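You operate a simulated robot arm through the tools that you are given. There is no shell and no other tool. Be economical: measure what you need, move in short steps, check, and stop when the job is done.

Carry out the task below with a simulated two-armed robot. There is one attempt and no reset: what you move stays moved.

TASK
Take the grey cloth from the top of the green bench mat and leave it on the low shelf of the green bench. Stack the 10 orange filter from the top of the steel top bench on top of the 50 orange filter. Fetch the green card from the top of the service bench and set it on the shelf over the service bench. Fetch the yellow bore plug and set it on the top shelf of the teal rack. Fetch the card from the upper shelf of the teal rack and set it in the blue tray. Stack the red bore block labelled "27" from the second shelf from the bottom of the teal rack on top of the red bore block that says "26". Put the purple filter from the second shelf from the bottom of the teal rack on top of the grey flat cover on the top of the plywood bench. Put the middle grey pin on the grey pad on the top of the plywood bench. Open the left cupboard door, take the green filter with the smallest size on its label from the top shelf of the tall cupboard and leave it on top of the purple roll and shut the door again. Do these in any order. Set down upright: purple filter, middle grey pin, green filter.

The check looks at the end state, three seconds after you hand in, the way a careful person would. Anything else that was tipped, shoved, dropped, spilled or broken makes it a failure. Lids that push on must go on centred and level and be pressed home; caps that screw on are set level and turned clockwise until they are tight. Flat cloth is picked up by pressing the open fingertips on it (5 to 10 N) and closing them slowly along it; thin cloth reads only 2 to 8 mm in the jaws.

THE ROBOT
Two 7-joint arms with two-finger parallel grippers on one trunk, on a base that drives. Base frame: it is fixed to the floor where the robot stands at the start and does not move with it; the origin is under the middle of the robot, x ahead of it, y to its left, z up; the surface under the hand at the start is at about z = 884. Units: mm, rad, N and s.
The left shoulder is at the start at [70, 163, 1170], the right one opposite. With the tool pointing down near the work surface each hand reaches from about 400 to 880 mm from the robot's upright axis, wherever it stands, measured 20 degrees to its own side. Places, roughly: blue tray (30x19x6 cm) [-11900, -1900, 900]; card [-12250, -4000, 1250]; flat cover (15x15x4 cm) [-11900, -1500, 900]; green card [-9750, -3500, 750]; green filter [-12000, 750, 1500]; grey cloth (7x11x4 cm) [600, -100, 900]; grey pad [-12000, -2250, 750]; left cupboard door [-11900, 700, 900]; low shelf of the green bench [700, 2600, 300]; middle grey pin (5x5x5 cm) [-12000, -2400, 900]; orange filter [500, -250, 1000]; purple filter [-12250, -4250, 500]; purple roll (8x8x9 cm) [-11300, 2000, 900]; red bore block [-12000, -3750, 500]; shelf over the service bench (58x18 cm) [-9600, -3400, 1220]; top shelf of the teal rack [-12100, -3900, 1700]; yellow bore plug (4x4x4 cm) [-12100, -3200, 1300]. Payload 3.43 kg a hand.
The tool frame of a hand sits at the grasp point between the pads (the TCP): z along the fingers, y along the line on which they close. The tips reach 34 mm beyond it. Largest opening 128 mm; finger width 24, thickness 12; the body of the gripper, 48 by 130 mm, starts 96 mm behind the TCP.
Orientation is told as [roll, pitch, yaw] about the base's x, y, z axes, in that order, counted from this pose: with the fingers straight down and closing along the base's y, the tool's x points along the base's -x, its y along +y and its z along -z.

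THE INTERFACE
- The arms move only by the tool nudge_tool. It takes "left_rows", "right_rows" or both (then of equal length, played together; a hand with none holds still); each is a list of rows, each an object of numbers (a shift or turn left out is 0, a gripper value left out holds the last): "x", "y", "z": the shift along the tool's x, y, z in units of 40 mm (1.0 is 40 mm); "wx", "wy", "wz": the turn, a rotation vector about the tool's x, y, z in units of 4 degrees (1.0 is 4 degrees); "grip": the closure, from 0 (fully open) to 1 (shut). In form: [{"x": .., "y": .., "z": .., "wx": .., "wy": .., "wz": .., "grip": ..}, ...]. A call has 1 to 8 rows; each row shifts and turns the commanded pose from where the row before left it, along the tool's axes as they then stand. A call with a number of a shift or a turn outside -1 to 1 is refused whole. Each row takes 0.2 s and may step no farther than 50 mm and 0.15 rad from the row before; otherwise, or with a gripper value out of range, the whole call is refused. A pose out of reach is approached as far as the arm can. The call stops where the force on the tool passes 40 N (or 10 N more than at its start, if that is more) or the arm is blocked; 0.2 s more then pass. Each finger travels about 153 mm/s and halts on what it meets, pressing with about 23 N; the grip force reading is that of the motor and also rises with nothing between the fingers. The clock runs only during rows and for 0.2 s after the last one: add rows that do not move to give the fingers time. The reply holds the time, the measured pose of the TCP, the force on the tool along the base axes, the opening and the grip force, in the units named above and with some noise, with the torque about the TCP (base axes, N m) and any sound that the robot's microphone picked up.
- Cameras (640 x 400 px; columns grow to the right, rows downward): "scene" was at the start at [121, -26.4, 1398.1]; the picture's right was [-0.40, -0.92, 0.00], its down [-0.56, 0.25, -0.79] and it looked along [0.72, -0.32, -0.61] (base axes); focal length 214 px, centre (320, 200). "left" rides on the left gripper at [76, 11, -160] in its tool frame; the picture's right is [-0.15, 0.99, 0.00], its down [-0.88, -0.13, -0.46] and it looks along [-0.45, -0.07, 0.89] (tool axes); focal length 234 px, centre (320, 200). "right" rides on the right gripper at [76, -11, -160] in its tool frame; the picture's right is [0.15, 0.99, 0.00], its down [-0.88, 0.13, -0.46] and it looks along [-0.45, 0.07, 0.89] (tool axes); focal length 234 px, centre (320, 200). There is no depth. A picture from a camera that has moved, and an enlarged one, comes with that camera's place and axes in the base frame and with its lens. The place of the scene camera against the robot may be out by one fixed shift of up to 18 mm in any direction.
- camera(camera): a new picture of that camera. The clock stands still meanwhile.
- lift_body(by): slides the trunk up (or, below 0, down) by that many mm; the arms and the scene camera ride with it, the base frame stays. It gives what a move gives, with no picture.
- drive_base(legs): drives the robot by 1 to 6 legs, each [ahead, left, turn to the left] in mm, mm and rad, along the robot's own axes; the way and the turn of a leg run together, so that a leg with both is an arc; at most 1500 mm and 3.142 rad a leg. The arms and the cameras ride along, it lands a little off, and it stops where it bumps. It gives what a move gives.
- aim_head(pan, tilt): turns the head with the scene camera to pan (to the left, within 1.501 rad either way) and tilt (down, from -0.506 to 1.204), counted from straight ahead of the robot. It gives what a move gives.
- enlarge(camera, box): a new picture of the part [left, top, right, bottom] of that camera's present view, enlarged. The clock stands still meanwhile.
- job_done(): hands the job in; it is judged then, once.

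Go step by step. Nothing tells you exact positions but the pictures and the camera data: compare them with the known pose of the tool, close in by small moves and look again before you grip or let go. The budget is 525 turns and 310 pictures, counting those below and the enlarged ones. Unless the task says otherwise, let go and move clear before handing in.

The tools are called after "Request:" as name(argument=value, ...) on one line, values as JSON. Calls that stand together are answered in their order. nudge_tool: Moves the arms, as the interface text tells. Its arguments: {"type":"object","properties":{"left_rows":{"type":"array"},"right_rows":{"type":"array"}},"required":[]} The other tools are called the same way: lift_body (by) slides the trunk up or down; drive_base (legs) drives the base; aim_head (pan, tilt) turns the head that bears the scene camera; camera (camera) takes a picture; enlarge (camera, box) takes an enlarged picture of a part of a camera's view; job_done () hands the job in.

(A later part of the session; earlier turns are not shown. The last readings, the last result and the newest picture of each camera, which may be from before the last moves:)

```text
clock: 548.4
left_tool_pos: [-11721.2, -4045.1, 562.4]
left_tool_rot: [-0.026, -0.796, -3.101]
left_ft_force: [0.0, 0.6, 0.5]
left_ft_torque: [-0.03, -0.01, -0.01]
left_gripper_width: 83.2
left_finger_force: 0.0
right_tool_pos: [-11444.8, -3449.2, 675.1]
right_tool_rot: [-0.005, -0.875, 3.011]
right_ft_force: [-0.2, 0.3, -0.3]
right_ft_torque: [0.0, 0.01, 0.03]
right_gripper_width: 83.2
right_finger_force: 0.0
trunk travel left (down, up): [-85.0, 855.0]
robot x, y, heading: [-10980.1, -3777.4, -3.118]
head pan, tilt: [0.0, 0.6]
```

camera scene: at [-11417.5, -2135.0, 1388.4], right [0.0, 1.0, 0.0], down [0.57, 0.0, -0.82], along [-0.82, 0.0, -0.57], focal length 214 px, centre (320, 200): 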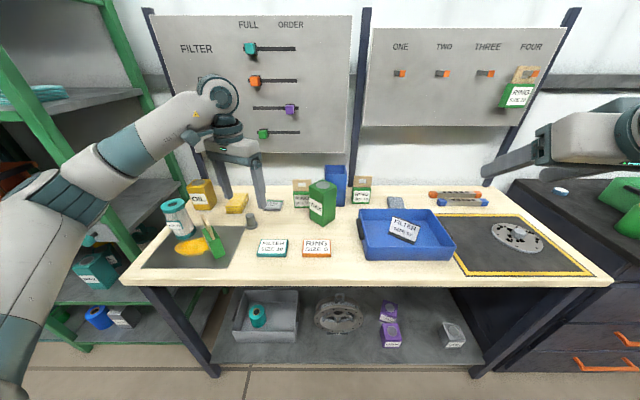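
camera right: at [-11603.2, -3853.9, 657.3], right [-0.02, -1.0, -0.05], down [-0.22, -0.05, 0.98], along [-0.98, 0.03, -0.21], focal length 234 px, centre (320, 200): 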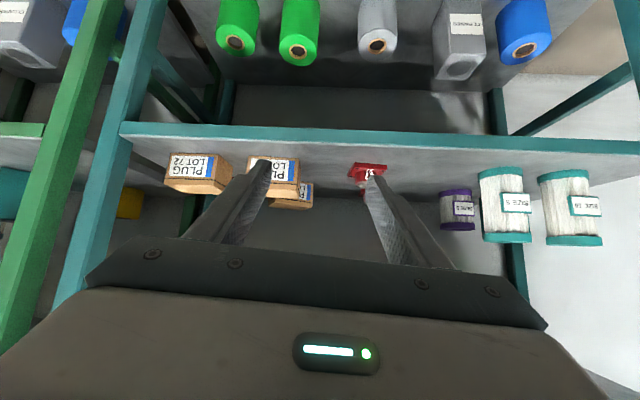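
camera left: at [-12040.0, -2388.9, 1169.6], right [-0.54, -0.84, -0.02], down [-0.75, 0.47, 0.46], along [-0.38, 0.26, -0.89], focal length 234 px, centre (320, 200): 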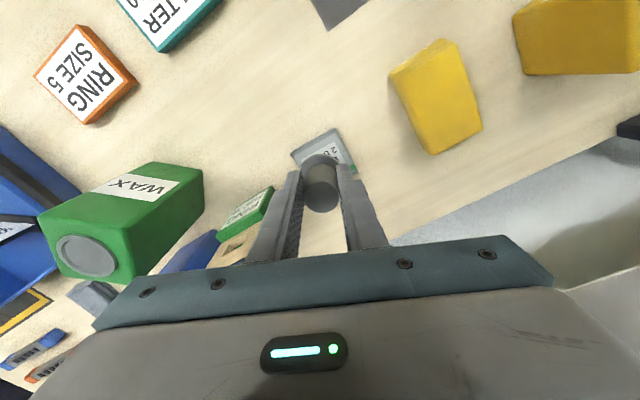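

Request:
nudge_tool(left_rows=[{"x": -0.7, "z": -0.7}, {}])

Request:
drive_base(legs=[[0, -115, -0.022], [150, 0, 0]])

Request:
camera(camera="left")

Request:
aim_head(pan=0.1, tilt=0.4)

Request:
camera(camera="scene")

```text
clock: 549.0
left_tool_pos: [-11718.3, -4045.3, 606.1]
left_tool_rot: [-0.024, -0.796, -3.101]
left_ft_force: [0.2, -0.1, 0.6]
left_ft_torque: [-0.02, 0.0, -0.01]
left_gripper_width: 83.4
left_finger_force: 0.0
right_tool_pos: [-11446.3, -3449.2, 675.8]
right_tool_rot: [-0.006, -0.875, 3.01]
right_ft_force: [-0.9, -0.3, -0.8]
right_ft_torque: [-0.02, -0.02, 0.01]
right_gripper_width: 83.3
right_finger_force: 0.1
trunk travel left (down, up): [-85.0, 855.0]
robot x, y, heading: [-10981.4, -3776.1, -3.114]
head pan, tilt: [0.0, 0.6]
```

```text
clock: 551.2
left_tool_pos: [-11874.7, -3909.3, 603.1]
left_tool_rot: [-0.024, -0.796, -3.125]
left_ft_force: [-0.4, 0.1, 0.6]
left_ft_torque: [0.02, 0.0, 0.01]
left_gripper_width: 83.2
left_finger_force: 0.1
right_tool_pos: [-11585.3, -3318.4, 675.2]
right_tool_rot: [-0.007, -0.872, 2.986]
right_ft_force: [0.0, -0.2, 0.1]
right_ft_torque: [-0.01, 0.0, 0.01]
right_gripper_width: 83.2
right_finger_force: 0.0
trunk travel left (down, up): [-85.0, 855.0]
robot x, y, heading: [-11130.3, -3659.4, 3.14]
head pan, tilt: [0.0, 0.6]
```

```text
93 pictures are left
camera left: at [-11707.5, -3920.9, 660.7], right [-0.1, -0.99, 0.09], down [-0.29, 0.11, 0.95], along [-0.95, 0.07, -0.3], focal length 234 px, centre (320, 200)
```

left: 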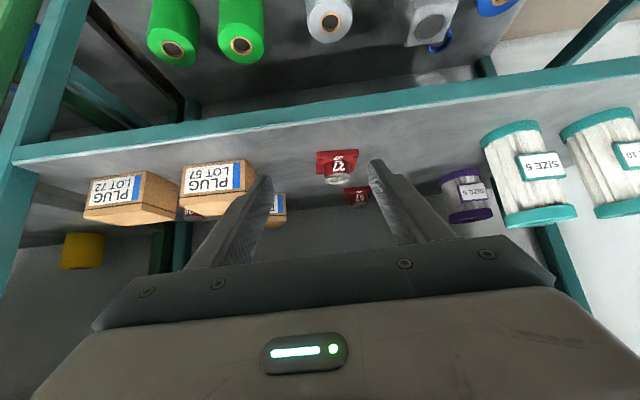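

```text
clock: 551.9
left_tool_pos: [-11874.5, -3908.7, 604.5]
left_tool_rot: [-0.025, -0.795, -3.127]
left_ft_force: [0.8, -0.1, -0.1]
left_ft_torque: [0.0, -0.02, -0.01]
left_gripper_width: 83.2
left_finger_force: 0.2
right_tool_pos: [-11585.5, -3317.9, 675.2]
right_tool_rot: [-0.006, -0.876, 2.987]
right_ft_force: [0.1, 0.3, -0.4]
right_ft_torque: [-0.02, -0.01, 0.03]
right_gripper_width: 83.0
right_finger_force: 0.0
trunk travel left (down, up): [-85.0, 855.0]
robot x, y, heading: [-11129.7, -3658.3, 3.14]
head pan, tilt: [0.099, 0.4]
```

```text
92 pictures are left
camera scene: at [-11281.4, -3660.2, 856.6], right [-0.1, 1.0, 0.0], down [0.39, 0.04, -0.92], along [-0.92, -0.09, -0.39], focal length 214 px, centre (320, 200)
```

scene: 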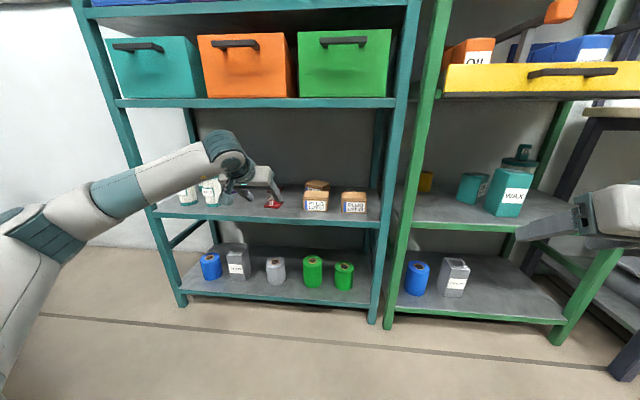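

Request:
nudge_tool(left_rows=[{"y": 0.48}, {}])

Request:
drive_base(legs=[[115, 0, 0]])

Request:
camera(camera="left")

```text
clock: 552.5
left_tool_pos: [-11873.6, -3926.1, 605.3]
left_tool_rot: [-0.023, -0.796, -3.126]
left_ft_force: [-0.6, 1.0, 0.4]
left_ft_torque: [0.01, -0.02, 0.01]
left_gripper_width: 83.4
left_finger_force: 0.2
right_tool_pos: [-11585.5, -3318.1, 675.4]
right_tool_rot: [-0.007, -0.875, 2.985]
right_ft_force: [-0.4, 0.0, -0.1]
right_ft_torque: [-0.02, 0.01, 0.0]
right_gripper_width: 82.9
right_finger_force: 0.0
trunk travel left (down, up): [-85.0, 855.0]
robot x, y, heading: [-11134.5, -3659.2, 3.137]
head pan, tilt: [0.099, 0.4]
```

```text
clock: 553.7
left_tool_pos: [-11987.0, -3926.8, 604.9]
left_tool_rot: [-0.025, -0.797, -3.124]
left_ft_force: [0.0, -0.5, -0.9]
left_ft_torque: [-0.03, 0.04, 0.01]
left_gripper_width: 83.3
left_finger_force: 0.0
right_tool_pos: [-11699.9, -3318.5, 675.9]
right_tool_rot: [-0.007, -0.875, 2.988]
right_ft_force: [-0.3, -0.2, 0.6]
right_ft_torque: [0.0, 0.01, -0.01]
right_gripper_width: 83.1
right_finger_force: 0.1
trunk travel left (down, up): [-85.0, 855.0]
robot x, y, heading: [-11246.3, -3658.8, 3.141]
head pan, tilt: [0.099, 0.4]
```

```text
91 pictures are left
camera left: at [-11819.9, -3939.4, 661.2], right [-0.1, -0.99, 0.09], down [-0.29, 0.11, 0.95], along [-0.95, 0.07, -0.3], focal length 234 px, centre (320, 200)
```

left: 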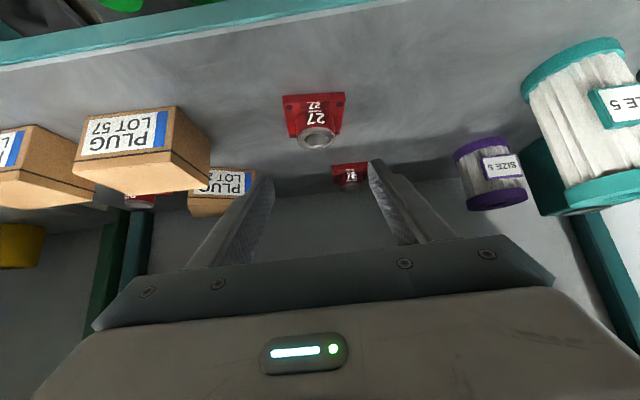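

Request:
nudge_tool(left_rows=[{"x": -0.245, "z": 0.25}, {"x": 0.35, "z": 0.34}, {"x": 0.35, "z": 0.34}, {}])

Request:
camera(camera="left")

```text
clock: 554.7
left_tool_pos: [-11998.7, -3928.2, 564.4]
left_tool_rot: [-0.024, -0.795, -3.126]
left_ft_force: [0.4, -0.2, 0.1]
left_ft_torque: [-0.04, 0.04, -0.03]
left_gripper_width: 83.0
left_finger_force: 0.1
right_tool_pos: [-11700.4, -3318.5, 675.2]
right_tool_rot: [-0.007, -0.873, 2.987]
right_ft_force: [0.4, 0.1, -0.3]
right_ft_torque: [0.02, -0.02, 0.0]
right_gripper_width: 83.1
right_finger_force: 0.1
trunk travel left (down, up): [-85.0, 855.0]
robot x, y, heading: [-11246.5, -3657.1, 3.142]
head pan, tilt: [0.099, 0.4]
```

```text
90 pictures are left
camera left: at [-11833.0, -3939.0, 621.4], right [-0.1, -0.99, 0.09], down [-0.29, 0.11, 0.95], along [-0.95, 0.07, -0.3], focal length 234 px, centre (320, 200)
```

left: 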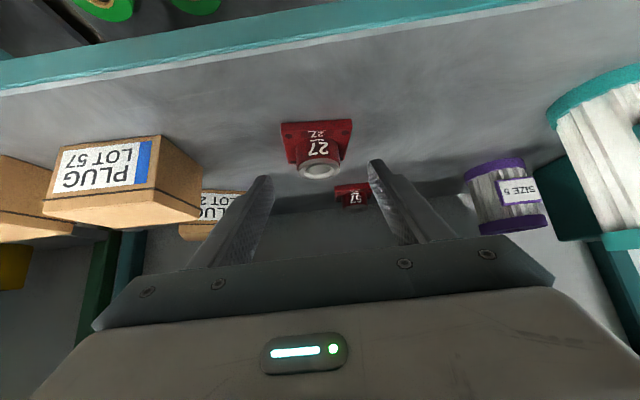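

Request:
nudge_tool(left_rows=[{"x": 0.3, "z": 0.3}, {}, {"grip": 0.5}, {"grip": 0.6}, {"grip": 0.7}, {"grip": 0.8}, {}])

Request:
camera(camera="left")

```text
clock: 556.3
left_tool_pos: [-12002.4, -3925.7, 548.2]
left_tool_rot: [-0.025, -0.796, -3.125]
left_ft_force: [0.9, -0.5, -0.4]
left_ft_torque: [-0.07, 0.02, 0.05]
left_gripper_width: 39.3
left_finger_force: 22.7
right_tool_pos: [-11699.1, -3318.8, 676.9]
right_tool_rot: [-0.006, -0.874, 2.987]
right_ft_force: [0.2, 0.2, 0.2]
right_ft_torque: [0.05, 0.01, 0.0]
right_gripper_width: 83.1
right_finger_force: 0.1
trunk travel left (down, up): [-85.0, 855.0]
robot x, y, heading: [-11243.7, -3662.0, 3.141]
head pan, tilt: [0.099, 0.4]
```

```text
89 pictures are left
camera left: at [-11834.7, -3937.8, 604.9], right [-0.1, -0.99, 0.09], down [-0.29, 0.11, 0.95], along [-0.95, 0.07, -0.3], focal length 234 px, centre (320, 200)
```

left: 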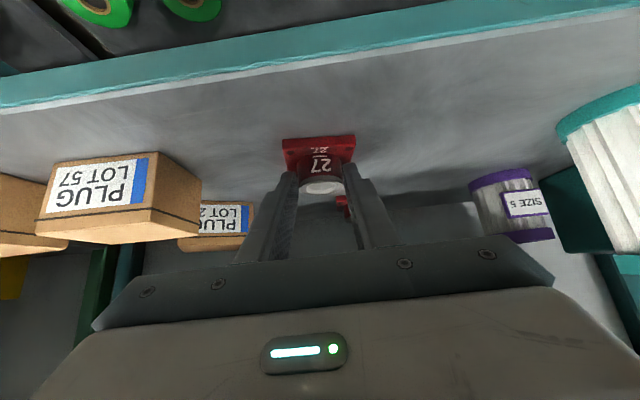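

Block 27 gripped by its ring. Lifting slightly, backing out, and moving over to block 26.

Request:
nudge_tool(left_rows=[{"x": -0.36, "z": -0.35}, {"x": -0.36, "z": -0.35}, {}])

Request:
drive_base(legs=[[-220, 0, 0], [0, -306, 0]])

Request:
nudge_tool(left_rows=[{"x": -0.28, "z": -0.27}, {"x": -0.28, "z": -0.27}, {}])

Request:
camera(camera="left")

Request:
camera(camera="scene")

```text
clock: 557.1
left_tool_pos: [-12000.9, -3924.5, 588.5]
left_tool_rot: [-0.025, -0.797, -3.124]
left_ft_force: [-0.4, 0.0, -3.0]
left_ft_torque: [0.0, -0.09, 0.03]
left_gripper_width: 39.3
left_finger_force: 22.8
right_tool_pos: [-11700.0, -3319.5, 676.1]
right_tool_rot: [-0.006, -0.871, 2.988]
right_ft_force: [0.6, 0.1, -0.4]
right_ft_torque: [0.01, -0.02, -0.02]
right_gripper_width: 83.0
right_finger_force: 0.2
trunk travel left (down, up): [-85.0, 855.0]
robot x, y, heading: [-11245.2, -3659.5, 3.144]
head pan, tilt: [0.099, 0.4]
```

```text
clock: 560.5
left_tool_pos: [-11776.5, -3619.2, 586.0]
left_tool_rot: [-0.025, -0.797, -3.125]
left_ft_force: [0.3, -0.1, -3.0]
left_ft_torque: [-0.01, -0.07, -0.01]
left_gripper_width: 39.3
left_finger_force: 22.7
right_tool_pos: [-11477.5, -3014.2, 676.2]
right_tool_rot: [-0.006, -0.873, 2.989]
right_ft_force: [0.4, -0.2, -1.1]
right_ft_torque: [-0.02, 0.01, 0.01]
right_gripper_width: 83.3
right_finger_force: 0.0
trunk travel left (down, up): [-85.0, 855.0]
robot x, y, heading: [-11020.7, -3355.8, 3.144]
head pan, tilt: [0.099, 0.4]
```

```text
clock: 561.3
left_tool_pos: [-11776.9, -3622.6, 618.7]
left_tool_rot: [-0.024, -0.795, -3.124]
left_ft_force: [0.2, 0.4, -3.0]
left_ft_torque: [0.0, -0.09, 0.03]
left_gripper_width: 39.2
left_finger_force: 22.9
right_tool_pos: [-11476.6, -3014.4, 674.8]
right_tool_rot: [-0.007, -0.873, 2.988]
right_ft_force: [-0.6, -1.0, -0.2]
right_ft_torque: [0.01, 0.02, -0.01]
right_gripper_width: 83.2
right_finger_force: 0.1
trunk travel left (down, up): [-85.0, 855.0]
robot x, y, heading: [-11019.9, -3356.7, 3.142]
head pan, tilt: [0.099, 0.4]
```

```text
88 pictures are left
camera left: at [-11609.9, -3634.7, 675.0], right [-0.1, -0.99, 0.09], down [-0.29, 0.11, 0.95], along [-0.95, 0.07, -0.3], focal length 234 px, centre (320, 200)
```

left: 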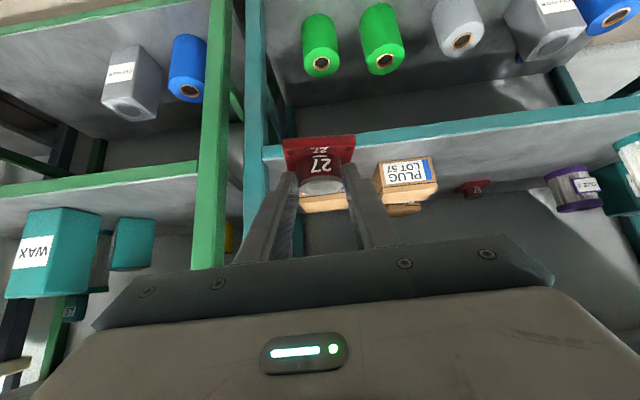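

```text
87 pictures are left
camera scene: at [-11172.6, -3355.8, 856.6], right [-0.1, 1.0, 0.0], down [0.39, 0.04, -0.92], along [-0.92, -0.09, -0.39], focal length 214 px, centre (320, 200)
```

scene: 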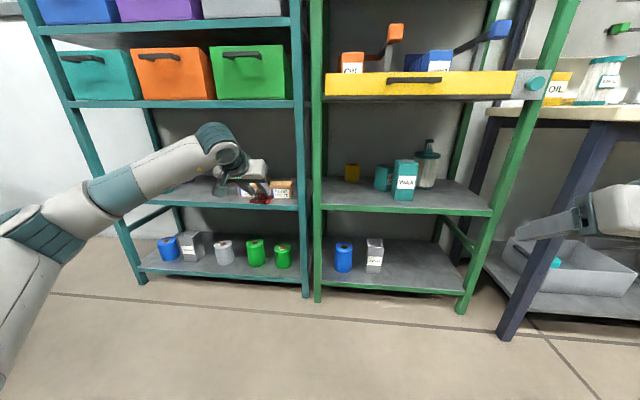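

Request:
nudge_tool(left_rows=[{"y": 1}, {"y": 1}, {"y": 0.25}, {}])

Request:
drive_base(legs=[[130, 0, 0]])

Request:
camera(camera="left")

Request:
enlarge(camera="scene", box=[180, 120, 340, 220])

```text
clock: 562.3
left_tool_pos: [-11777.6, -3711.2, 617.9]
left_tool_rot: [-0.024, -0.795, -3.123]
left_ft_force: [0.5, -0.6, -3.1]
left_ft_torque: [-0.04, -0.1, -0.03]
left_gripper_width: 39.1
left_finger_force: 22.9
right_tool_pos: [-11477.0, -3014.4, 676.9]
right_tool_rot: [-0.007, -0.874, 2.989]
right_ft_force: [-0.9, -0.4, -0.6]
right_ft_torque: [0.0, 0.01, -0.01]
right_gripper_width: 83.5
right_finger_force: 0.0
trunk travel left (down, up): [-85.0, 855.0]
robot x, y, heading: [-11022.9, -3351.7, 3.141]
head pan, tilt: [0.099, 0.4]
```

```text
clock: 563.6
left_tool_pos: [-11909.3, -3710.9, 618.0]
left_tool_rot: [-0.024, -0.796, -3.124]
left_ft_force: [0.3, 0.2, -3.2]
left_ft_torque: [-0.04, -0.03, 0.02]
left_gripper_width: 39.3
left_finger_force: 23.1
right_tool_pos: [-11610.8, -3015.0, 674.7]
right_tool_rot: [-0.01, -0.873, 2.988]
right_ft_force: [0.0, 0.2, -0.1]
right_ft_torque: [0.02, 0.0, 0.03]
right_gripper_width: 83.3
right_finger_force: 0.0
trunk travel left (down, up): [-85.0, 855.0]
robot x, y, heading: [-11151.1, -3355.6, -3.138]
head pan, tilt: [0.099, 0.4]
```

```text
86 pictures are left
camera left: at [-11742.9, -3723.9, 674.3], right [-0.1, -0.99, 0.09], down [-0.29, 0.11, 0.95], along [-0.95, 0.07, -0.3], focal length 234 px, centre (320, 200)
```

left: 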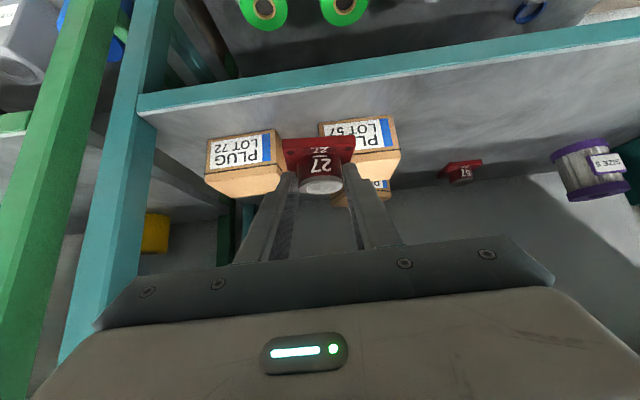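

```text
4.00 times, centred on (260, 170) of scene
camera zoom: at [-11305.4, -3356.1, 856.5], right [-0.1, 0.99, 0.0], down [0.39, 0.04, -0.92], along [-0.92, -0.09, -0.39], focal length 858 px, centre (560, 320)
```

zoom: 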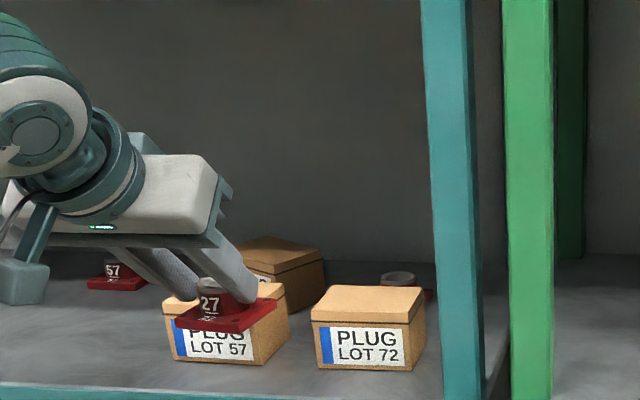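

Block 26's ring is visible behind the LOT 72 box, near (-12148,-3620). Moving block 27 over the box to it.

Request:
nudge_tool(left_rows=[{"y": -0.9}, {"y": -0.9}, {"y": -0.47}, {"x": 0.18, "z": 0.18}, {}])

Request:
drive_base(legs=[[120, 0, 0]])

Request:
enlarge(camera="scene", box=[180, 100, 360, 220])

Request:
camera(camera="left")

```text
clock: 564.8
left_tool_pos: [-11908.4, -3621.7, 608.8]
left_tool_rot: [-0.025, -0.798, -3.126]
left_ft_force: [1.0, 0.1, -3.2]
left_ft_torque: [0.03, -0.08, 0.01]
left_gripper_width: 39.1
left_finger_force: 22.9
right_tool_pos: [-11610.0, -3015.3, 676.3]
right_tool_rot: [-0.009, -0.875, 2.988]
right_ft_force: [-1.0, 0.5, 0.7]
right_ft_torque: [0.01, -0.01, 0.0]
right_gripper_width: 83.4
right_finger_force: 0.1
trunk travel left (down, up): [-85.0, 855.0]
robot x, y, heading: [-11155.6, -3356.6, -3.143]
head pan, tilt: [0.099, 0.4]
```

```text
clock: 566.0
left_tool_pos: [-12032.3, -3620.6, 608.4]
left_tool_rot: [-0.025, -0.793, -3.128]
left_ft_force: [-1.5, -0.4, -3.1]
left_ft_torque: [0.01, -0.06, 0.03]
left_gripper_width: 39.2
left_finger_force: 23.0
right_tool_pos: [-11730.7, -3013.7, 674.1]
right_tool_rot: [-0.008, -0.873, 2.985]
right_ft_force: [-0.8, -0.4, 0.3]
right_ft_torque: [-0.03, 0.0, -0.03]
right_gripper_width: 83.1
right_finger_force: 0.0
trunk travel left (down, up): [-85.0, 855.0]
robot x, y, heading: [-11280.7, -3352.2, 3.143]
head pan, tilt: [0.099, 0.4]
```

```text
3.33 times, centred on (270, 160) of scene
camera zoom: at [-11426.9, -3355.6, 856.5], right [-0.1, 1.0, 0.0], down [0.39, 0.04, -0.92], along [-0.92, -0.09, -0.39], focal length 715 px, centre (487, 333)
```

zoom: 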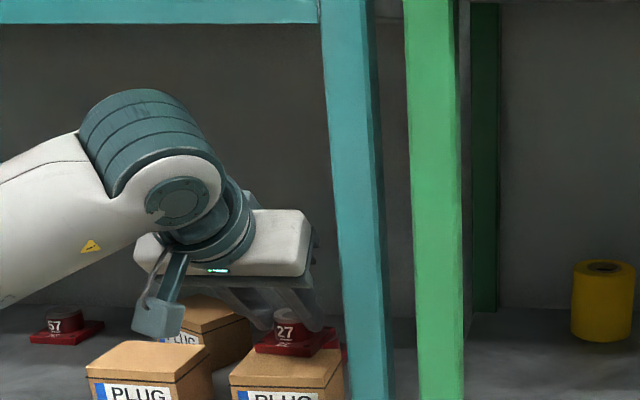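

```text
83 pictures are left
camera left: at [-11864.3, -3632.1, 665.6], right [-0.1, -0.99, 0.09], down [-0.29, 0.11, 0.95], along [-0.95, 0.07, -0.3], focal length 234 px, centre (320, 200)
```

left: 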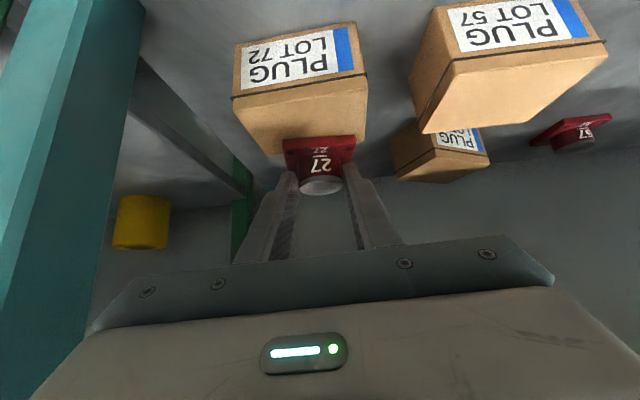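

Request:
drive_base(legs=[[97, 0, 0]])

Request:
enlarge(camera="scene", box=[180, 100, 360, 220])

Request:
enlarge(camera="left", box=[220, 60, 420, 220])

```text
clock: 567.2
left_tool_pos: [-12129.6, -3619.1, 608.7]
left_tool_rot: [-0.026, -0.792, -3.127]
left_ft_force: [1.1, 0.2, -2.8]
left_ft_torque: [-0.02, -0.07, -0.01]
left_gripper_width: 39.4
left_finger_force: 22.6
right_tool_pos: [-11826.7, -3012.5, 676.0]
right_tool_rot: [-0.009, -0.873, 2.987]
right_ft_force: [0.4, -0.1, 1.3]
right_ft_torque: [-0.03, 0.0, 0.0]
right_gripper_width: 83.3
right_finger_force: 0.1
trunk travel left (down, up): [-85.0, 855.0]
robot x, y, heading: [-11373.1, -3354.9, 3.142]
head pan, tilt: [0.099, 0.4]
```

```text
3.33 times, centred on (270, 160) of scene
camera zoom: at [-11524.1, -3355.3, 856.5], right [-0.1, 1.0, 0.0], down [0.39, 0.04, -0.92], along [-0.92, -0.09, -0.39], focal length 715 px, centre (487, 333)
```

zoom: 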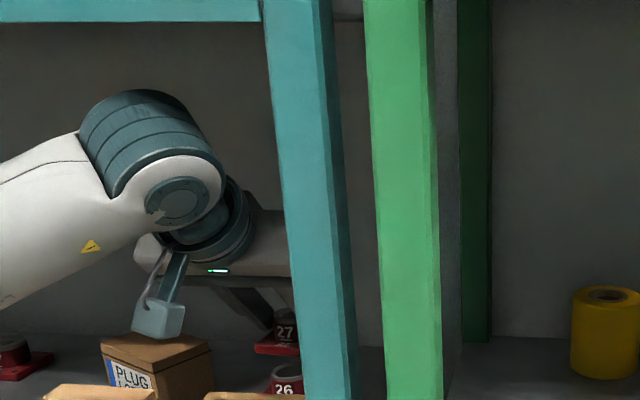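

```text
2.50 times, centred on (320, 140) of left
camera zoom: at [-11961.8, -3631.1, 665.4], right [-0.11, -0.99, 0.09], down [-0.29, 0.11, 0.95], along [-0.95, 0.07, -0.3], focal length 585 px, centre (320, 350)
```

zoom: 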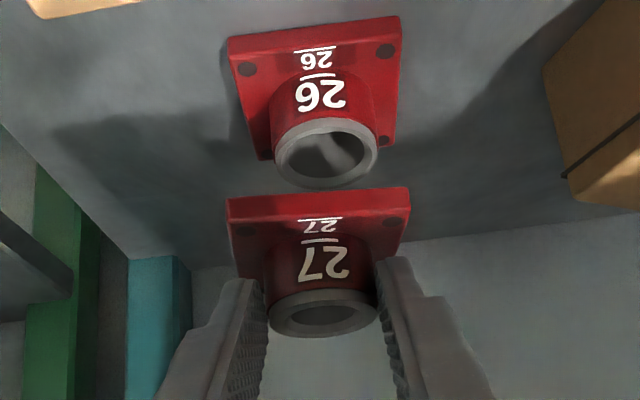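

The view confirms "26" right below; adjusting a few millimetres and lowering 27 onto it.

Request:
nudge_tool(left_rows=[{"x": 0.1, "y": 0.175, "z": -0.1}, {"x": 0.18, "z": 0.175}, {"x": 0.15, "z": 0.15}, {}])

Request:
enlarge(camera="left", box=[220, 60, 420, 220])

```text
clock: 568.2
left_tool_pos: [-12123.3, -3626.2, 589.6]
left_tool_rot: [-0.024, -0.794, -3.127]
left_ft_force: [0.0, -0.3, -3.1]
left_ft_torque: [-0.02, -0.11, 0.01]
left_gripper_width: 39.3
left_finger_force: 22.7
right_tool_pos: [-11827.4, -3012.5, 675.1]
right_tool_rot: [-0.008, -0.873, 2.986]
right_ft_force: [0.4, 0.3, 0.1]
right_ft_torque: [0.03, 0.01, -0.03]
right_gripper_width: 83.1
right_finger_force: 0.0
trunk travel left (down, up): [-85.0, 855.0]
robot x, y, heading: [-11372.2, -3354.4, 3.136]
head pan, tilt: [0.099, 0.4]
```

```text
2.50 times, centred on (320, 140) of left
camera zoom: at [-11957.2, -3638.3, 646.7], right [-0.11, -0.99, 0.09], down [-0.29, 0.12, 0.95], along [-0.95, 0.07, -0.3], focal length 585 px, centre (320, 350)
```

zoom: 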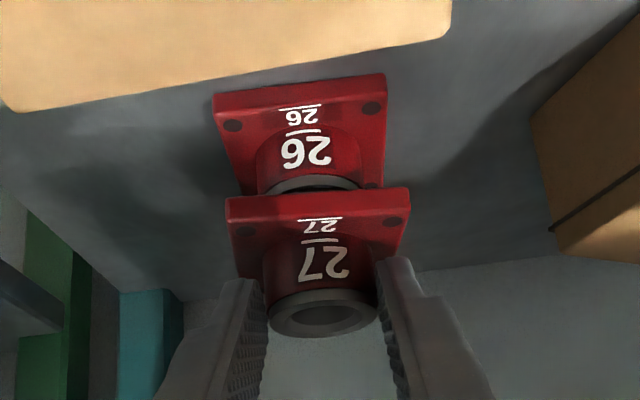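

Request:
nudge_tool(left_rows=[{"x": 0.07, "z": 0.07, "y": 0.04}, {"x": 0.05, "z": 0.05}, {}])

```text
clock: 569.0
left_tool_pos: [-12123.8, -3627.7, 582.8]
left_tool_rot: [-0.026, -0.794, -3.128]
left_ft_force: [0.3, -0.1, -2.6]
left_ft_torque: [0.01, -0.07, -0.04]
left_gripper_width: 39.1
left_finger_force: 22.9
right_tool_pos: [-11827.2, -3013.0, 675.1]
right_tool_rot: [-0.01, -0.874, 2.984]
right_ft_force: [0.7, 0.2, 0.8]
right_ft_torque: [0.0, 0.0, 0.01]
right_gripper_width: 83.2
right_finger_force: 0.0
trunk travel left (down, up): [-85.0, 855.0]
robot x, y, heading: [-11373.8, -3351.8, 3.136]
head pan, tilt: [0.099, 0.4]
```

Request:
nudge_tool(left_rows=[{"x": 0.05, "z": 0.05}, {"x": 0.04, "z": 0.04}, {}])

Request:
enlarge(camera="left", box=[220, 60, 420, 220])

```text
clock: 569.8
left_tool_pos: [-12122.6, -3626.5, 581.9]
left_tool_rot: [-0.026, -0.8, -3.125]
left_ft_force: [-5.4, -2.2, 14.0]
left_ft_torque: [-0.05, 0.43, 0.09]
left_gripper_width: 38.9
left_finger_force: 23.2
right_tool_pos: [-11825.9, -3012.2, 676.7]
right_tool_rot: [-0.007, -0.875, 2.984]
right_ft_force: [-0.4, 0.0, -0.9]
right_ft_torque: [0.01, 0.02, 0.02]
right_gripper_width: 83.3
right_finger_force: 0.1
trunk travel left (down, up): [-85.0, 855.0]
robot x, y, heading: [-11370.4, -3353.2, 3.141]
head pan, tilt: [0.099, 0.4]
```

```text
2.50 times, centred on (320, 140) of left
camera zoom: at [-11955.4, -3639.3, 637.5], right [-0.1, -0.99, 0.09], down [-0.29, 0.11, 0.95], along [-0.95, 0.07, -0.3], focal length 585 px, centre (320, 350)
```

zoom: 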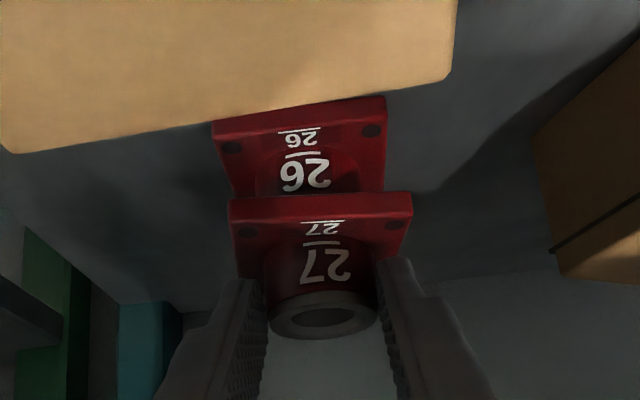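

Request:
nudge_tool(left_rows=[{"x": -0.02, "z": -0.02}, {"grip": 0.65}, {"grip": 0.6}, {"grip": 0.5}, {}])

Request:
nudge_tool(left_rows=[{"z": -0.4}, {"z": -0.7}, {"x": 0.4, "z": -0.7}, {}])

Request:
enlarge(camera="left", box=[220, 60, 420, 220])

```text
clock: 571.0
left_tool_pos: [-12121.9, -3626.4, 578.5]
left_tool_rot: [-0.024, -0.795, -3.128]
left_ft_force: [-0.2, 1.0, -0.6]
left_ft_torque: [-0.03, -0.02, 0.0]
left_gripper_width: 63.8
left_finger_force: 0.1
right_tool_pos: [-11826.7, -3013.0, 675.7]
right_tool_rot: [-0.008, -0.875, 2.984]
right_ft_force: [0.2, 0.3, 0.2]
right_ft_torque: [0.02, 0.01, -0.02]
right_gripper_width: 83.0
right_finger_force: 0.1
trunk travel left (down, up): [-85.0, 855.0]
robot x, y, heading: [-11376.3, -3355.0, 3.14]
head pan, tilt: [0.099, 0.4]
```

```text
clock: 572.0
left_tool_pos: [-12060.6, -3627.3, 619.5]
left_tool_rot: [-0.025, -0.797, -3.128]
left_ft_force: [-0.1, 0.0, 0.2]
left_ft_torque: [0.0, 0.0, -0.01]
left_gripper_width: 64.1
left_finger_force: 0.1
right_tool_pos: [-11827.5, -3012.3, 676.6]
right_tool_rot: [-0.008, -0.874, 2.985]
right_ft_force: [-0.1, -0.3, 0.0]
right_ft_torque: [0.0, -0.02, -0.02]
right_gripper_width: 83.2
right_finger_force: 0.0
trunk travel left (down, up): [-85.0, 855.0]
robot x, y, heading: [-11374.0, -3356.0, 3.139]
head pan, tilt: [0.099, 0.4]
```

```text
2.50 times, centred on (320, 140) of left
camera zoom: at [-11893.1, -3639.5, 676.1], right [-0.11, -0.99, 0.09], down [-0.29, 0.12, 0.95], along [-0.95, 0.07, -0.3], focal length 585 px, centre (320, 350)
```

zoom: 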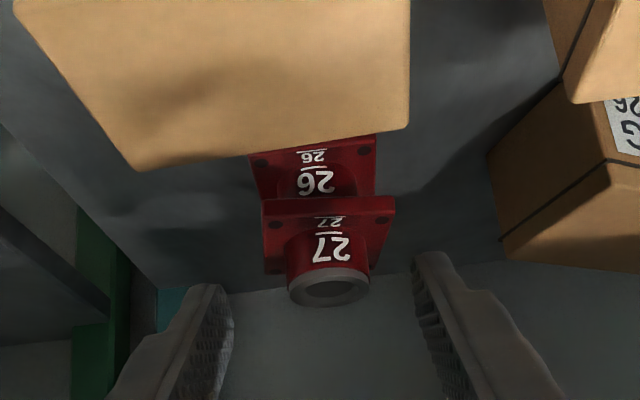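

Stacked neatly. Now the purple filter: backing out, driving left, and yawing the left hand so it reaches in from the front-right, past the teal filter.

Request:
drive_base(legs=[[-320, 0, 0], [0, 500, 0]])

Request:
nudge_tool(left_rows=[{"wx": -0.89, "wz": -0.875, "grip": 0.2}, {"wx": -0.89, "wz": -0.875}, {"wx": -0.89, "wz": -0.875}, {"wx": -0.89, "wz": -0.875}, {"wx": -0.89, "wz": -0.875}, {"wx": -0.89, "wz": -0.875}, {"wx": -0.89, "wz": -0.875}, {}])

Request:
camera(camera="scene")

Request:
camera(camera="left")

```text
clock: 576.7
left_tool_pos: [-11745.9, -4121.3, 618.8]
left_tool_rot: [-0.025, -0.795, -3.134]
left_ft_force: [0.1, -0.1, 0.8]
left_ft_torque: [-0.01, 0.01, 0.01]
left_gripper_width: 63.7
left_finger_force: 0.0
right_tool_pos: [-11507.6, -3509.2, 675.2]
right_tool_rot: [-0.007, -0.875, 2.977]
right_ft_force: [-0.1, 0.2, 0.0]
right_ft_torque: [0.0, -0.02, -0.02]
right_gripper_width: 83.2
right_finger_force: 0.1
trunk travel left (down, up): [-85.0, 855.0]
robot x, y, heading: [-11053.9, -3857.2, 3.125]
head pan, tilt: [0.099, 0.4]
```

```text
clock: 578.5
left_tool_pos: [-11745.3, -4120.9, 620.5]
left_tool_rot: [-0.022, -0.786, -2.528]
left_ft_force: [0.1, -0.2, 0.3]
left_ft_torque: [-0.03, 0.0, 0.01]
left_gripper_width: 102.3
left_finger_force: 0.1
right_tool_pos: [-11507.4, -3508.7, 675.2]
right_tool_rot: [-0.008, -0.876, 2.979]
right_ft_force: [-0.7, 0.3, -0.6]
right_ft_torque: [-0.02, 0.05, 0.01]
right_gripper_width: 83.5
right_finger_force: 0.1
trunk travel left (down, up): [-85.0, 855.0]
robot x, y, heading: [-11054.0, -3854.4, 3.129]
head pan, tilt: [0.099, 0.4]
```

```text
77 pictures are left
camera scene: at [-11206.7, -3853.1, 856.6], right [-0.09, 1.0, 0.0], down [0.39, 0.03, -0.92], along [-0.92, -0.08, -0.39], focal length 214 px, centre (320, 200)
```

scene: 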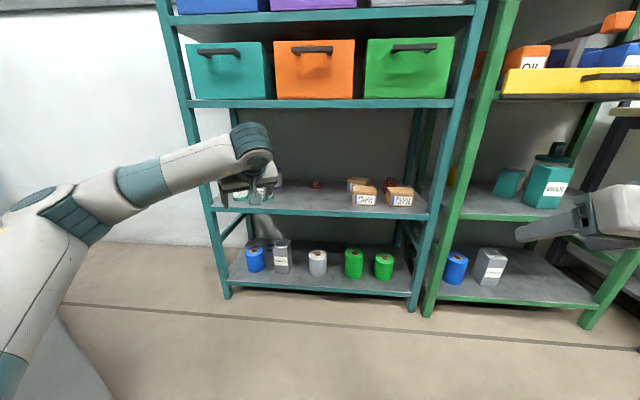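

```text
76 pictures are left
camera left: at [-11601.1, -4036.1, 677.8], right [0.47, -0.88, 0.09], down [-0.31, -0.07, 0.95], along [-0.82, -0.48, -0.31], focal length 234 px, centre (320, 200)
```

left: 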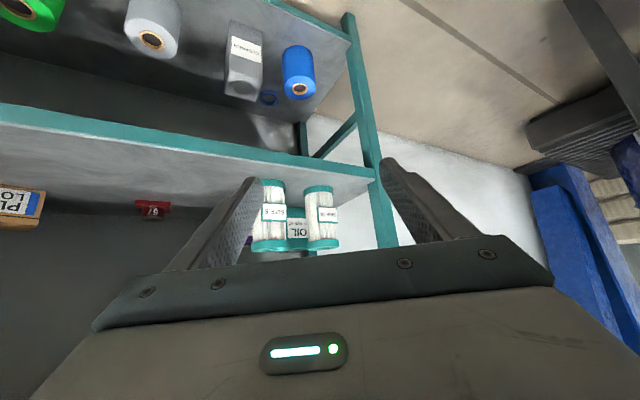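

Request:
drive_base(legs=[[0, -85, 0.013], [225, 0, 0]])

Request:
camera(camera="left")

```text
clock: 580.9
left_tool_pos: [-11966.1, -4041.8, 618.8]
left_tool_rot: [-0.021, -0.787, -2.519]
left_ft_force: [-0.2, 0.2, 0.3]
left_ft_torque: [-0.01, 0.02, 0.03]
left_gripper_width: 102.3
left_finger_force: 0.0
right_tool_pos: [-11735.9, -3427.3, 676.6]
right_tool_rot: [-0.006, -0.874, 2.989]
right_ft_force: [0.4, -0.5, 0.1]
right_ft_torque: [0.02, -0.02, 0.02]
right_gripper_width: 83.3
right_finger_force: 0.0
trunk travel left (down, up): [-85.0, 855.0]
robot x, y, heading: [-11280.8, -3769.0, 3.143]
head pan, tilt: [0.099, 0.4]
```

```text
75 pictures are left
camera left: at [-11823.7, -3955.9, 677.7], right [0.48, -0.87, 0.09], down [-0.31, -0.08, 0.95], along [-0.82, -0.48, -0.31], focal length 234 px, centre (320, 200)
```

left: 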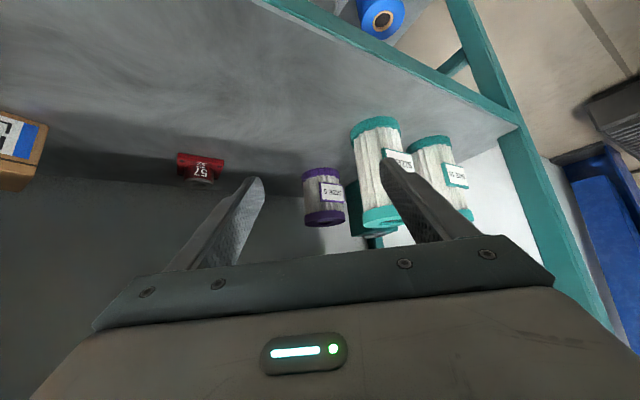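

Request:
nudge_tool(left_rows=[{"wx": -0.98, "wz": -0.96}, {"wx": -0.98, "wz": -0.96}, {"wx": -0.98, "wz": -0.96}, {"wx": -0.98, "wz": -0.96}, {"x": 0.25, "z": 0.24}, {}])

Request:
drive_base(legs=[[115, 0, 0]])

Request:
camera(camera="left")

Request:
camera(camera="scene")

```text
clock: 582.3
left_tool_pos: [-11966.7, -4040.1, 606.4]
left_tool_rot: [-0.015, -0.78, -2.141]
left_ft_force: [0.3, -0.6, -0.5]
left_ft_torque: [-0.01, 0.0, -0.04]
left_gripper_width: 102.3
left_finger_force: 0.1
right_tool_pos: [-11735.5, -3426.5, 675.7]
right_tool_rot: [-0.006, -0.872, 2.988]
right_ft_force: [0.5, -0.6, 1.0]
right_ft_torque: [-0.02, 0.0, -0.01]
right_gripper_width: 82.8
right_finger_force: 0.0
trunk travel left (down, up): [-85.0, 855.0]
robot x, y, heading: [-11283.7, -3770.7, 3.141]
head pan, tilt: [0.099, 0.4]
```

```text
clock: 583.5
left_tool_pos: [-12082.1, -4037.9, 606.7]
left_tool_rot: [-0.013, -0.78, -2.143]
left_ft_force: [-0.4, 0.6, 0.9]
left_ft_torque: [-0.02, -0.01, 0.03]
left_gripper_width: 102.3
left_finger_force: 0.0
right_tool_pos: [-11848.0, -3425.3, 675.6]
right_tool_rot: [-0.007, -0.875, 2.985]
right_ft_force: [-0.8, 0.8, -0.3]
right_ft_torque: [0.02, 0.02, -0.04]
right_gripper_width: 82.9
right_finger_force: 0.1
trunk travel left (down, up): [-85.0, 855.0]
robot x, y, heading: [-11392.5, -3769.0, 3.138]
head pan, tilt: [0.099, 0.4]
```

```text
74 pictures are left
camera left: at [-11981.2, -3905.3, 665.7], right [0.77, -0.63, 0.09], down [-0.27, -0.19, 0.94], along [-0.58, -0.75, -0.31], focal length 234 px, centre (320, 200)
```

left: 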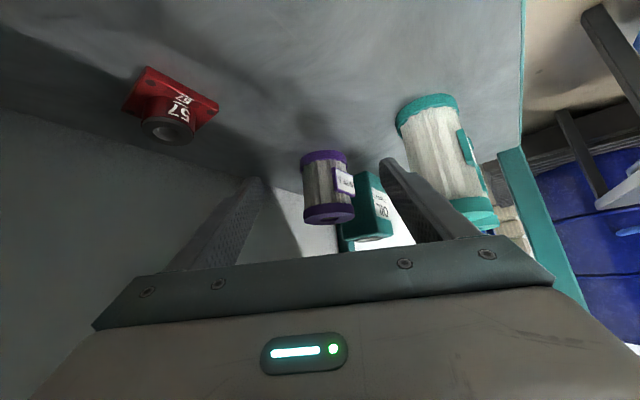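

```text
73 pictures are left
camera scene: at [-11545.1, -3767.8, 856.6], right [-0.09, 1.0, 0.0], down [0.39, 0.04, -0.92], along [-0.92, -0.09, -0.39], focal length 214 px, centre (320, 200)
```

scene: 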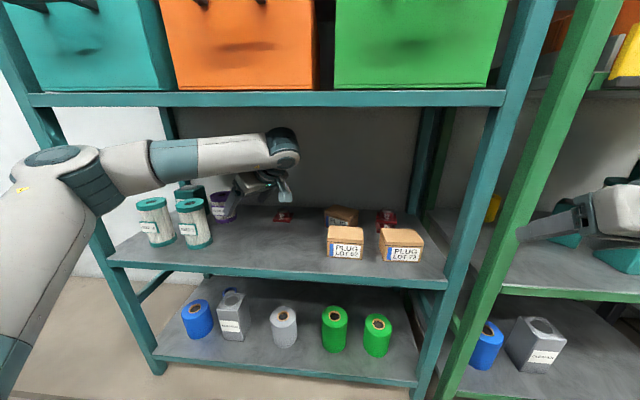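

Request:
nudge_tool(left_rows=[{"x": -0.711, "z": 0.703}, {"x": -0.711, "z": 0.703}, {"x": 0.2, "z": 0.2}, {}])

Request:
camera(camera="left")

```text
clock: 584.5
left_tool_pos: [-12123.9, -4107.9, 593.1]
left_tool_rot: [-0.013, -0.781, -2.143]
left_ft_force: [-0.2, 0.4, 0.0]
left_ft_torque: [0.0, 0.0, -0.02]
left_gripper_width: 102.6
left_finger_force: 0.1
right_tool_pos: [-11850.1, -3425.1, 675.3]
right_tool_rot: [-0.007, -0.873, 2.984]
right_ft_force: [0.6, -0.1, 0.4]
right_ft_torque: [-0.02, -0.01, 0.01]
right_gripper_width: 83.0
right_finger_force: 0.1
trunk travel left (down, up): [-85.0, 855.0]
robot x, y, heading: [-11394.0, -3769.1, 3.14]
head pan, tilt: [0.099, 0.4]
```

```text
72 pictures are left
camera left: at [-12023.2, -3974.5, 653.8], right [0.77, -0.63, 0.09], down [-0.27, -0.19, 0.94], along [-0.58, -0.75, -0.31], focal length 234 px, centre (320, 200)
```

left: 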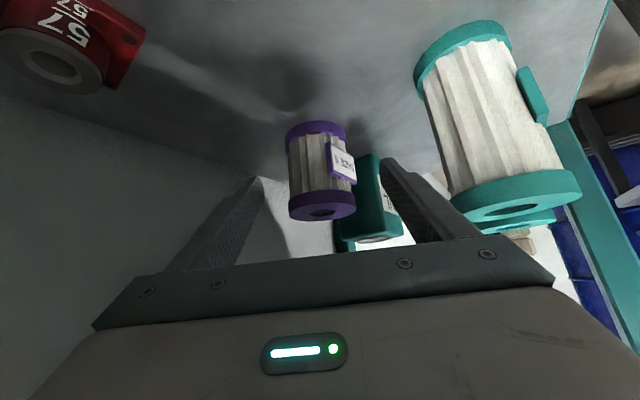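

Request:
nudge_tool(left_rows=[{"y": -0.15}, {"x": -0.711, "z": 0.703}, {"x": 0.14, "z": 0.24}, {}])

Request:
camera(camera="left")

```text
clock: 585.5
left_tool_pos: [-12154.8, -4140.0, 583.4]
left_tool_rot: [-0.015, -0.779, -2.143]
left_ft_force: [-0.2, -0.6, -0.1]
left_ft_torque: [0.03, -0.01, 0.01]
left_gripper_width: 102.3
left_finger_force: 0.1
right_tool_pos: [-11848.7, -3425.7, 675.4]
right_tool_rot: [-0.007, -0.875, 2.985]
right_ft_force: [-0.7, 0.2, -0.5]
right_ft_torque: [0.02, 0.0, 0.01]
right_gripper_width: 83.3
right_finger_force: 0.0
trunk travel left (down, up): [-85.0, 855.0]
robot x, y, heading: [-11392.3, -3769.4, 3.136]
head pan, tilt: [0.099, 0.4]
```

```text
71 pictures are left
camera left: at [-12053.8, -4007.8, 643.2], right [0.77, -0.63, 0.09], down [-0.27, -0.19, 0.94], along [-0.58, -0.75, -0.31], focal length 234 px, centre (320, 200)
```

left: 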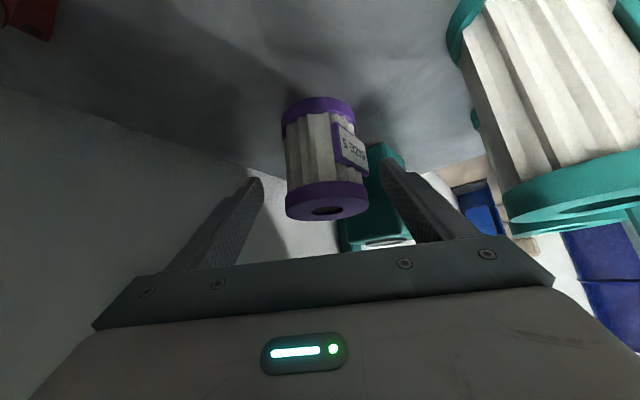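

Request:
nudge_tool(left_rows=[{"x": -0.15, "z": 0.15}, {"grip": 0.3}, {"grip": 0.38}, {"grip": 0.46}, {"grip": 0.56}, {}])

Request:
camera(camera="left")

```text
clock: 586.9
left_tool_pos: [-12156.9, -4146.4, 582.6]
left_tool_rot: [-0.012, -0.779, -2.143]
left_ft_force: [-0.9, -1.2, 1.2]
left_ft_torque: [-0.16, -0.08, -0.03]
left_gripper_width: 71.0
left_finger_force: 23.5
right_tool_pos: [-11848.4, -3424.5, 675.7]
right_tool_rot: [-0.006, -0.876, 2.985]
right_ft_force: [-0.1, 0.5, -0.6]
right_ft_torque: [-0.02, 0.02, 0.02]
right_gripper_width: 83.1
right_finger_force: 0.0
trunk travel left (down, up): [-85.0, 855.0]
robot x, y, heading: [-11395.0, -3766.6, 3.132]
head pan, tilt: [0.099, 0.4]
```

```text
70 pictures are left
camera left: at [-12057.1, -4013.6, 643.2], right [0.77, -0.63, 0.09], down [-0.27, -0.19, 0.94], along [-0.58, -0.75, -0.31], focal length 234 px, centre (320, 200)
```

left: 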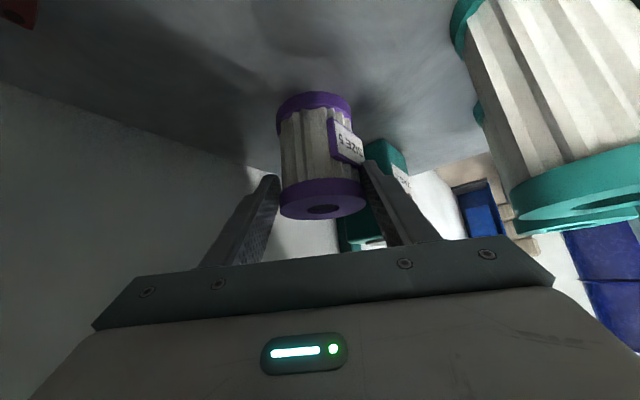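

Request:
nudge_tool(left_rows=[{"x": -0.22, "z": -0.21}, {"x": 0.711, "z": -0.703}, {"x": 0.711, "z": -0.703}, {"x": 0.711, "z": -0.703}, {"x": 0.4, "z": -0.4}, {}])

Request:
camera(camera="left")

```text
clock: 588.3
left_tool_pos: [-12078.4, -4026.1, 594.2]
left_tool_rot: [-0.013, -0.78, -2.145]
left_ft_force: [-1.0, 0.7, -2.2]
left_ft_torque: [0.04, -0.04, 0.01]
left_gripper_width: 71.1
left_finger_force: 23.1
right_tool_pos: [-11848.8, -3425.2, 674.9]
right_tool_rot: [-0.006, -0.874, 2.985]
right_ft_force: [0.4, -0.4, 0.9]
right_ft_torque: [-0.01, -0.03, -0.01]
right_gripper_width: 82.9
right_finger_force: 0.0
trunk travel left (down, up): [-85.0, 855.0]
robot x, y, heading: [-11391.8, -3767.3, 3.133]
head pan, tilt: [0.099, 0.4]
```

```text
69 pictures are left
camera left: at [-11978.3, -3893.4, 653.7], right [0.77, -0.63, 0.09], down [-0.27, -0.19, 0.94], along [-0.58, -0.75, -0.31], focal length 234 px, centre (320, 200)
```

left: 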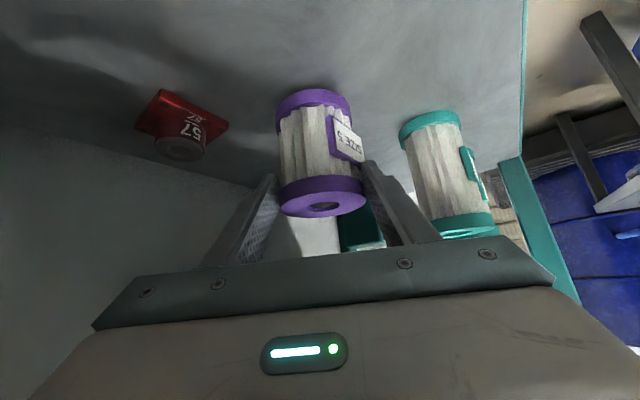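

Purple filter is out from behind the others. Backing out and heading to the plywood bench.

Request:
drive_base(legs=[[-420, 0, 0.008]])

Request:
lift_body(by=400)

Request:
lift_body(by=150)

Request:
drive_base(legs=[[0, -1200, 0], [0, -870, 0]])

Request:
aim_head(pan=0.0, tilt=0.6)

Request:
camera(camera="scene")

```text
clock: 590.8
left_tool_pos: [-11664.7, -4029.3, 594.0]
left_tool_rot: [-0.011, -0.78, -2.141]
left_ft_force: [-0.3, 0.0, -2.6]
left_ft_torque: [0.02, 0.0, -0.01]
left_gripper_width: 70.8
left_finger_force: 22.8
right_tool_pos: [-11437.5, -3426.7, 674.1]
right_tool_rot: [-0.007, -0.876, 2.986]
right_ft_force: [0.5, -0.4, -0.3]
right_ft_torque: [0.02, -0.01, 0.02]
right_gripper_width: 83.0
right_finger_force: 0.1
trunk travel left (down, up): [-85.0, 855.0]
robot x, y, heading: [-10981.5, -3767.1, 3.138]
head pan, tilt: [0.099, 0.4]
```

```text
clock: 594.7
left_tool_pos: [-11666.9, -4028.6, 993.2]
left_tool_rot: [-0.011, -0.779, -2.143]
left_ft_force: [-0.4, 0.6, -2.3]
left_ft_torque: [0.04, -0.03, -0.01]
left_gripper_width: 70.8
left_finger_force: 23.0
right_tool_pos: [-11437.0, -3427.7, 1075.4]
right_tool_rot: [-0.008, -0.875, 2.985]
right_ft_force: [0.0, -0.2, 0.1]
right_ft_torque: [0.01, 0.0, -0.01]
right_gripper_width: 83.3
right_finger_force: 0.1
trunk travel left (down, up): [-485.0, 455.0]
robot x, y, heading: [-10978.7, -3768.8, 3.144]
head pan, tilt: [0.099, 0.4]
```

```text
clock: 596.4
left_tool_pos: [-11665.9, -4029.0, 1143.9]
left_tool_rot: [-0.013, -0.782, -2.142]
left_ft_force: [-0.5, 0.1, -1.6]
left_ft_torque: [0.01, -0.04, 0.02]
left_gripper_width: 70.7
left_finger_force: 23.3
right_tool_pos: [-11437.1, -3427.7, 1225.3]
right_tool_rot: [-0.009, -0.874, 2.986]
right_ft_force: [-0.1, 0.7, 0.9]
right_ft_torque: [0.03, -0.04, -0.01]
right_gripper_width: 82.9
right_finger_force: 0.1
trunk travel left (down, up): [-635.0, 305.0]
robot x, y, heading: [-10980.1, -3767.1, 3.141]
head pan, tilt: [0.099, 0.4]
```

```text
clock: 606.5
left_tool_pos: [-11618.4, -1998.7, 1145.3]
left_tool_rot: [-0.011, -0.78, -2.158]
left_ft_force: [-1.0, 0.4, -2.0]
left_ft_torque: [0.04, -0.07, -0.01]
left_gripper_width: 70.5
left_finger_force: 22.6
right_tool_pos: [-11380.0, -1401.3, 1225.7]
right_tool_rot: [-0.008, -0.874, 2.968]
right_ft_force: [-0.1, -0.2, 0.0]
right_ft_torque: [-0.01, -0.01, -0.03]
right_gripper_width: 83.4
right_finger_force: 0.1
trunk travel left (down, up): [-635.0, 305.0]
robot x, y, heading: [-10931.9, -1748.6, 3.121]
head pan, tilt: [0.099, 0.4]
```

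```text
clock: 607.2
left_tool_pos: [-11618.6, -1998.4, 1144.2]
left_tool_rot: [-0.011, -0.78, -2.159]
left_ft_force: [-0.3, -0.1, -2.3]
left_ft_torque: [0.06, -0.02, 0.02]
left_gripper_width: 70.8
left_finger_force: 23.0
right_tool_pos: [-11379.0, -1400.1, 1226.0]
right_tool_rot: [-0.006, -0.874, 2.969]
right_ft_force: [0.2, -0.3, -0.9]
right_ft_torque: [-0.04, -0.02, 0.0]
right_gripper_width: 83.2
right_finger_force: 0.0
trunk travel left (down, up): [-635.0, 305.0]
robot x, y, heading: [-10930.0, -1749.2, 3.126]
head pan, tilt: [0.0, 0.6]
```

```text
68 pictures are left
camera scene: at [-11077.1, -1739.2, 1388.4], right [0.02, 1.0, 0.0], down [0.56, -0.01, -0.83], along [-0.83, 0.02, -0.56], focal length 214 px, centre (320, 200)
```

scene: 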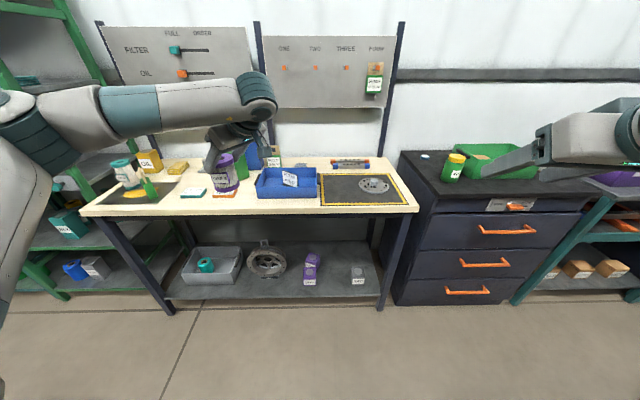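

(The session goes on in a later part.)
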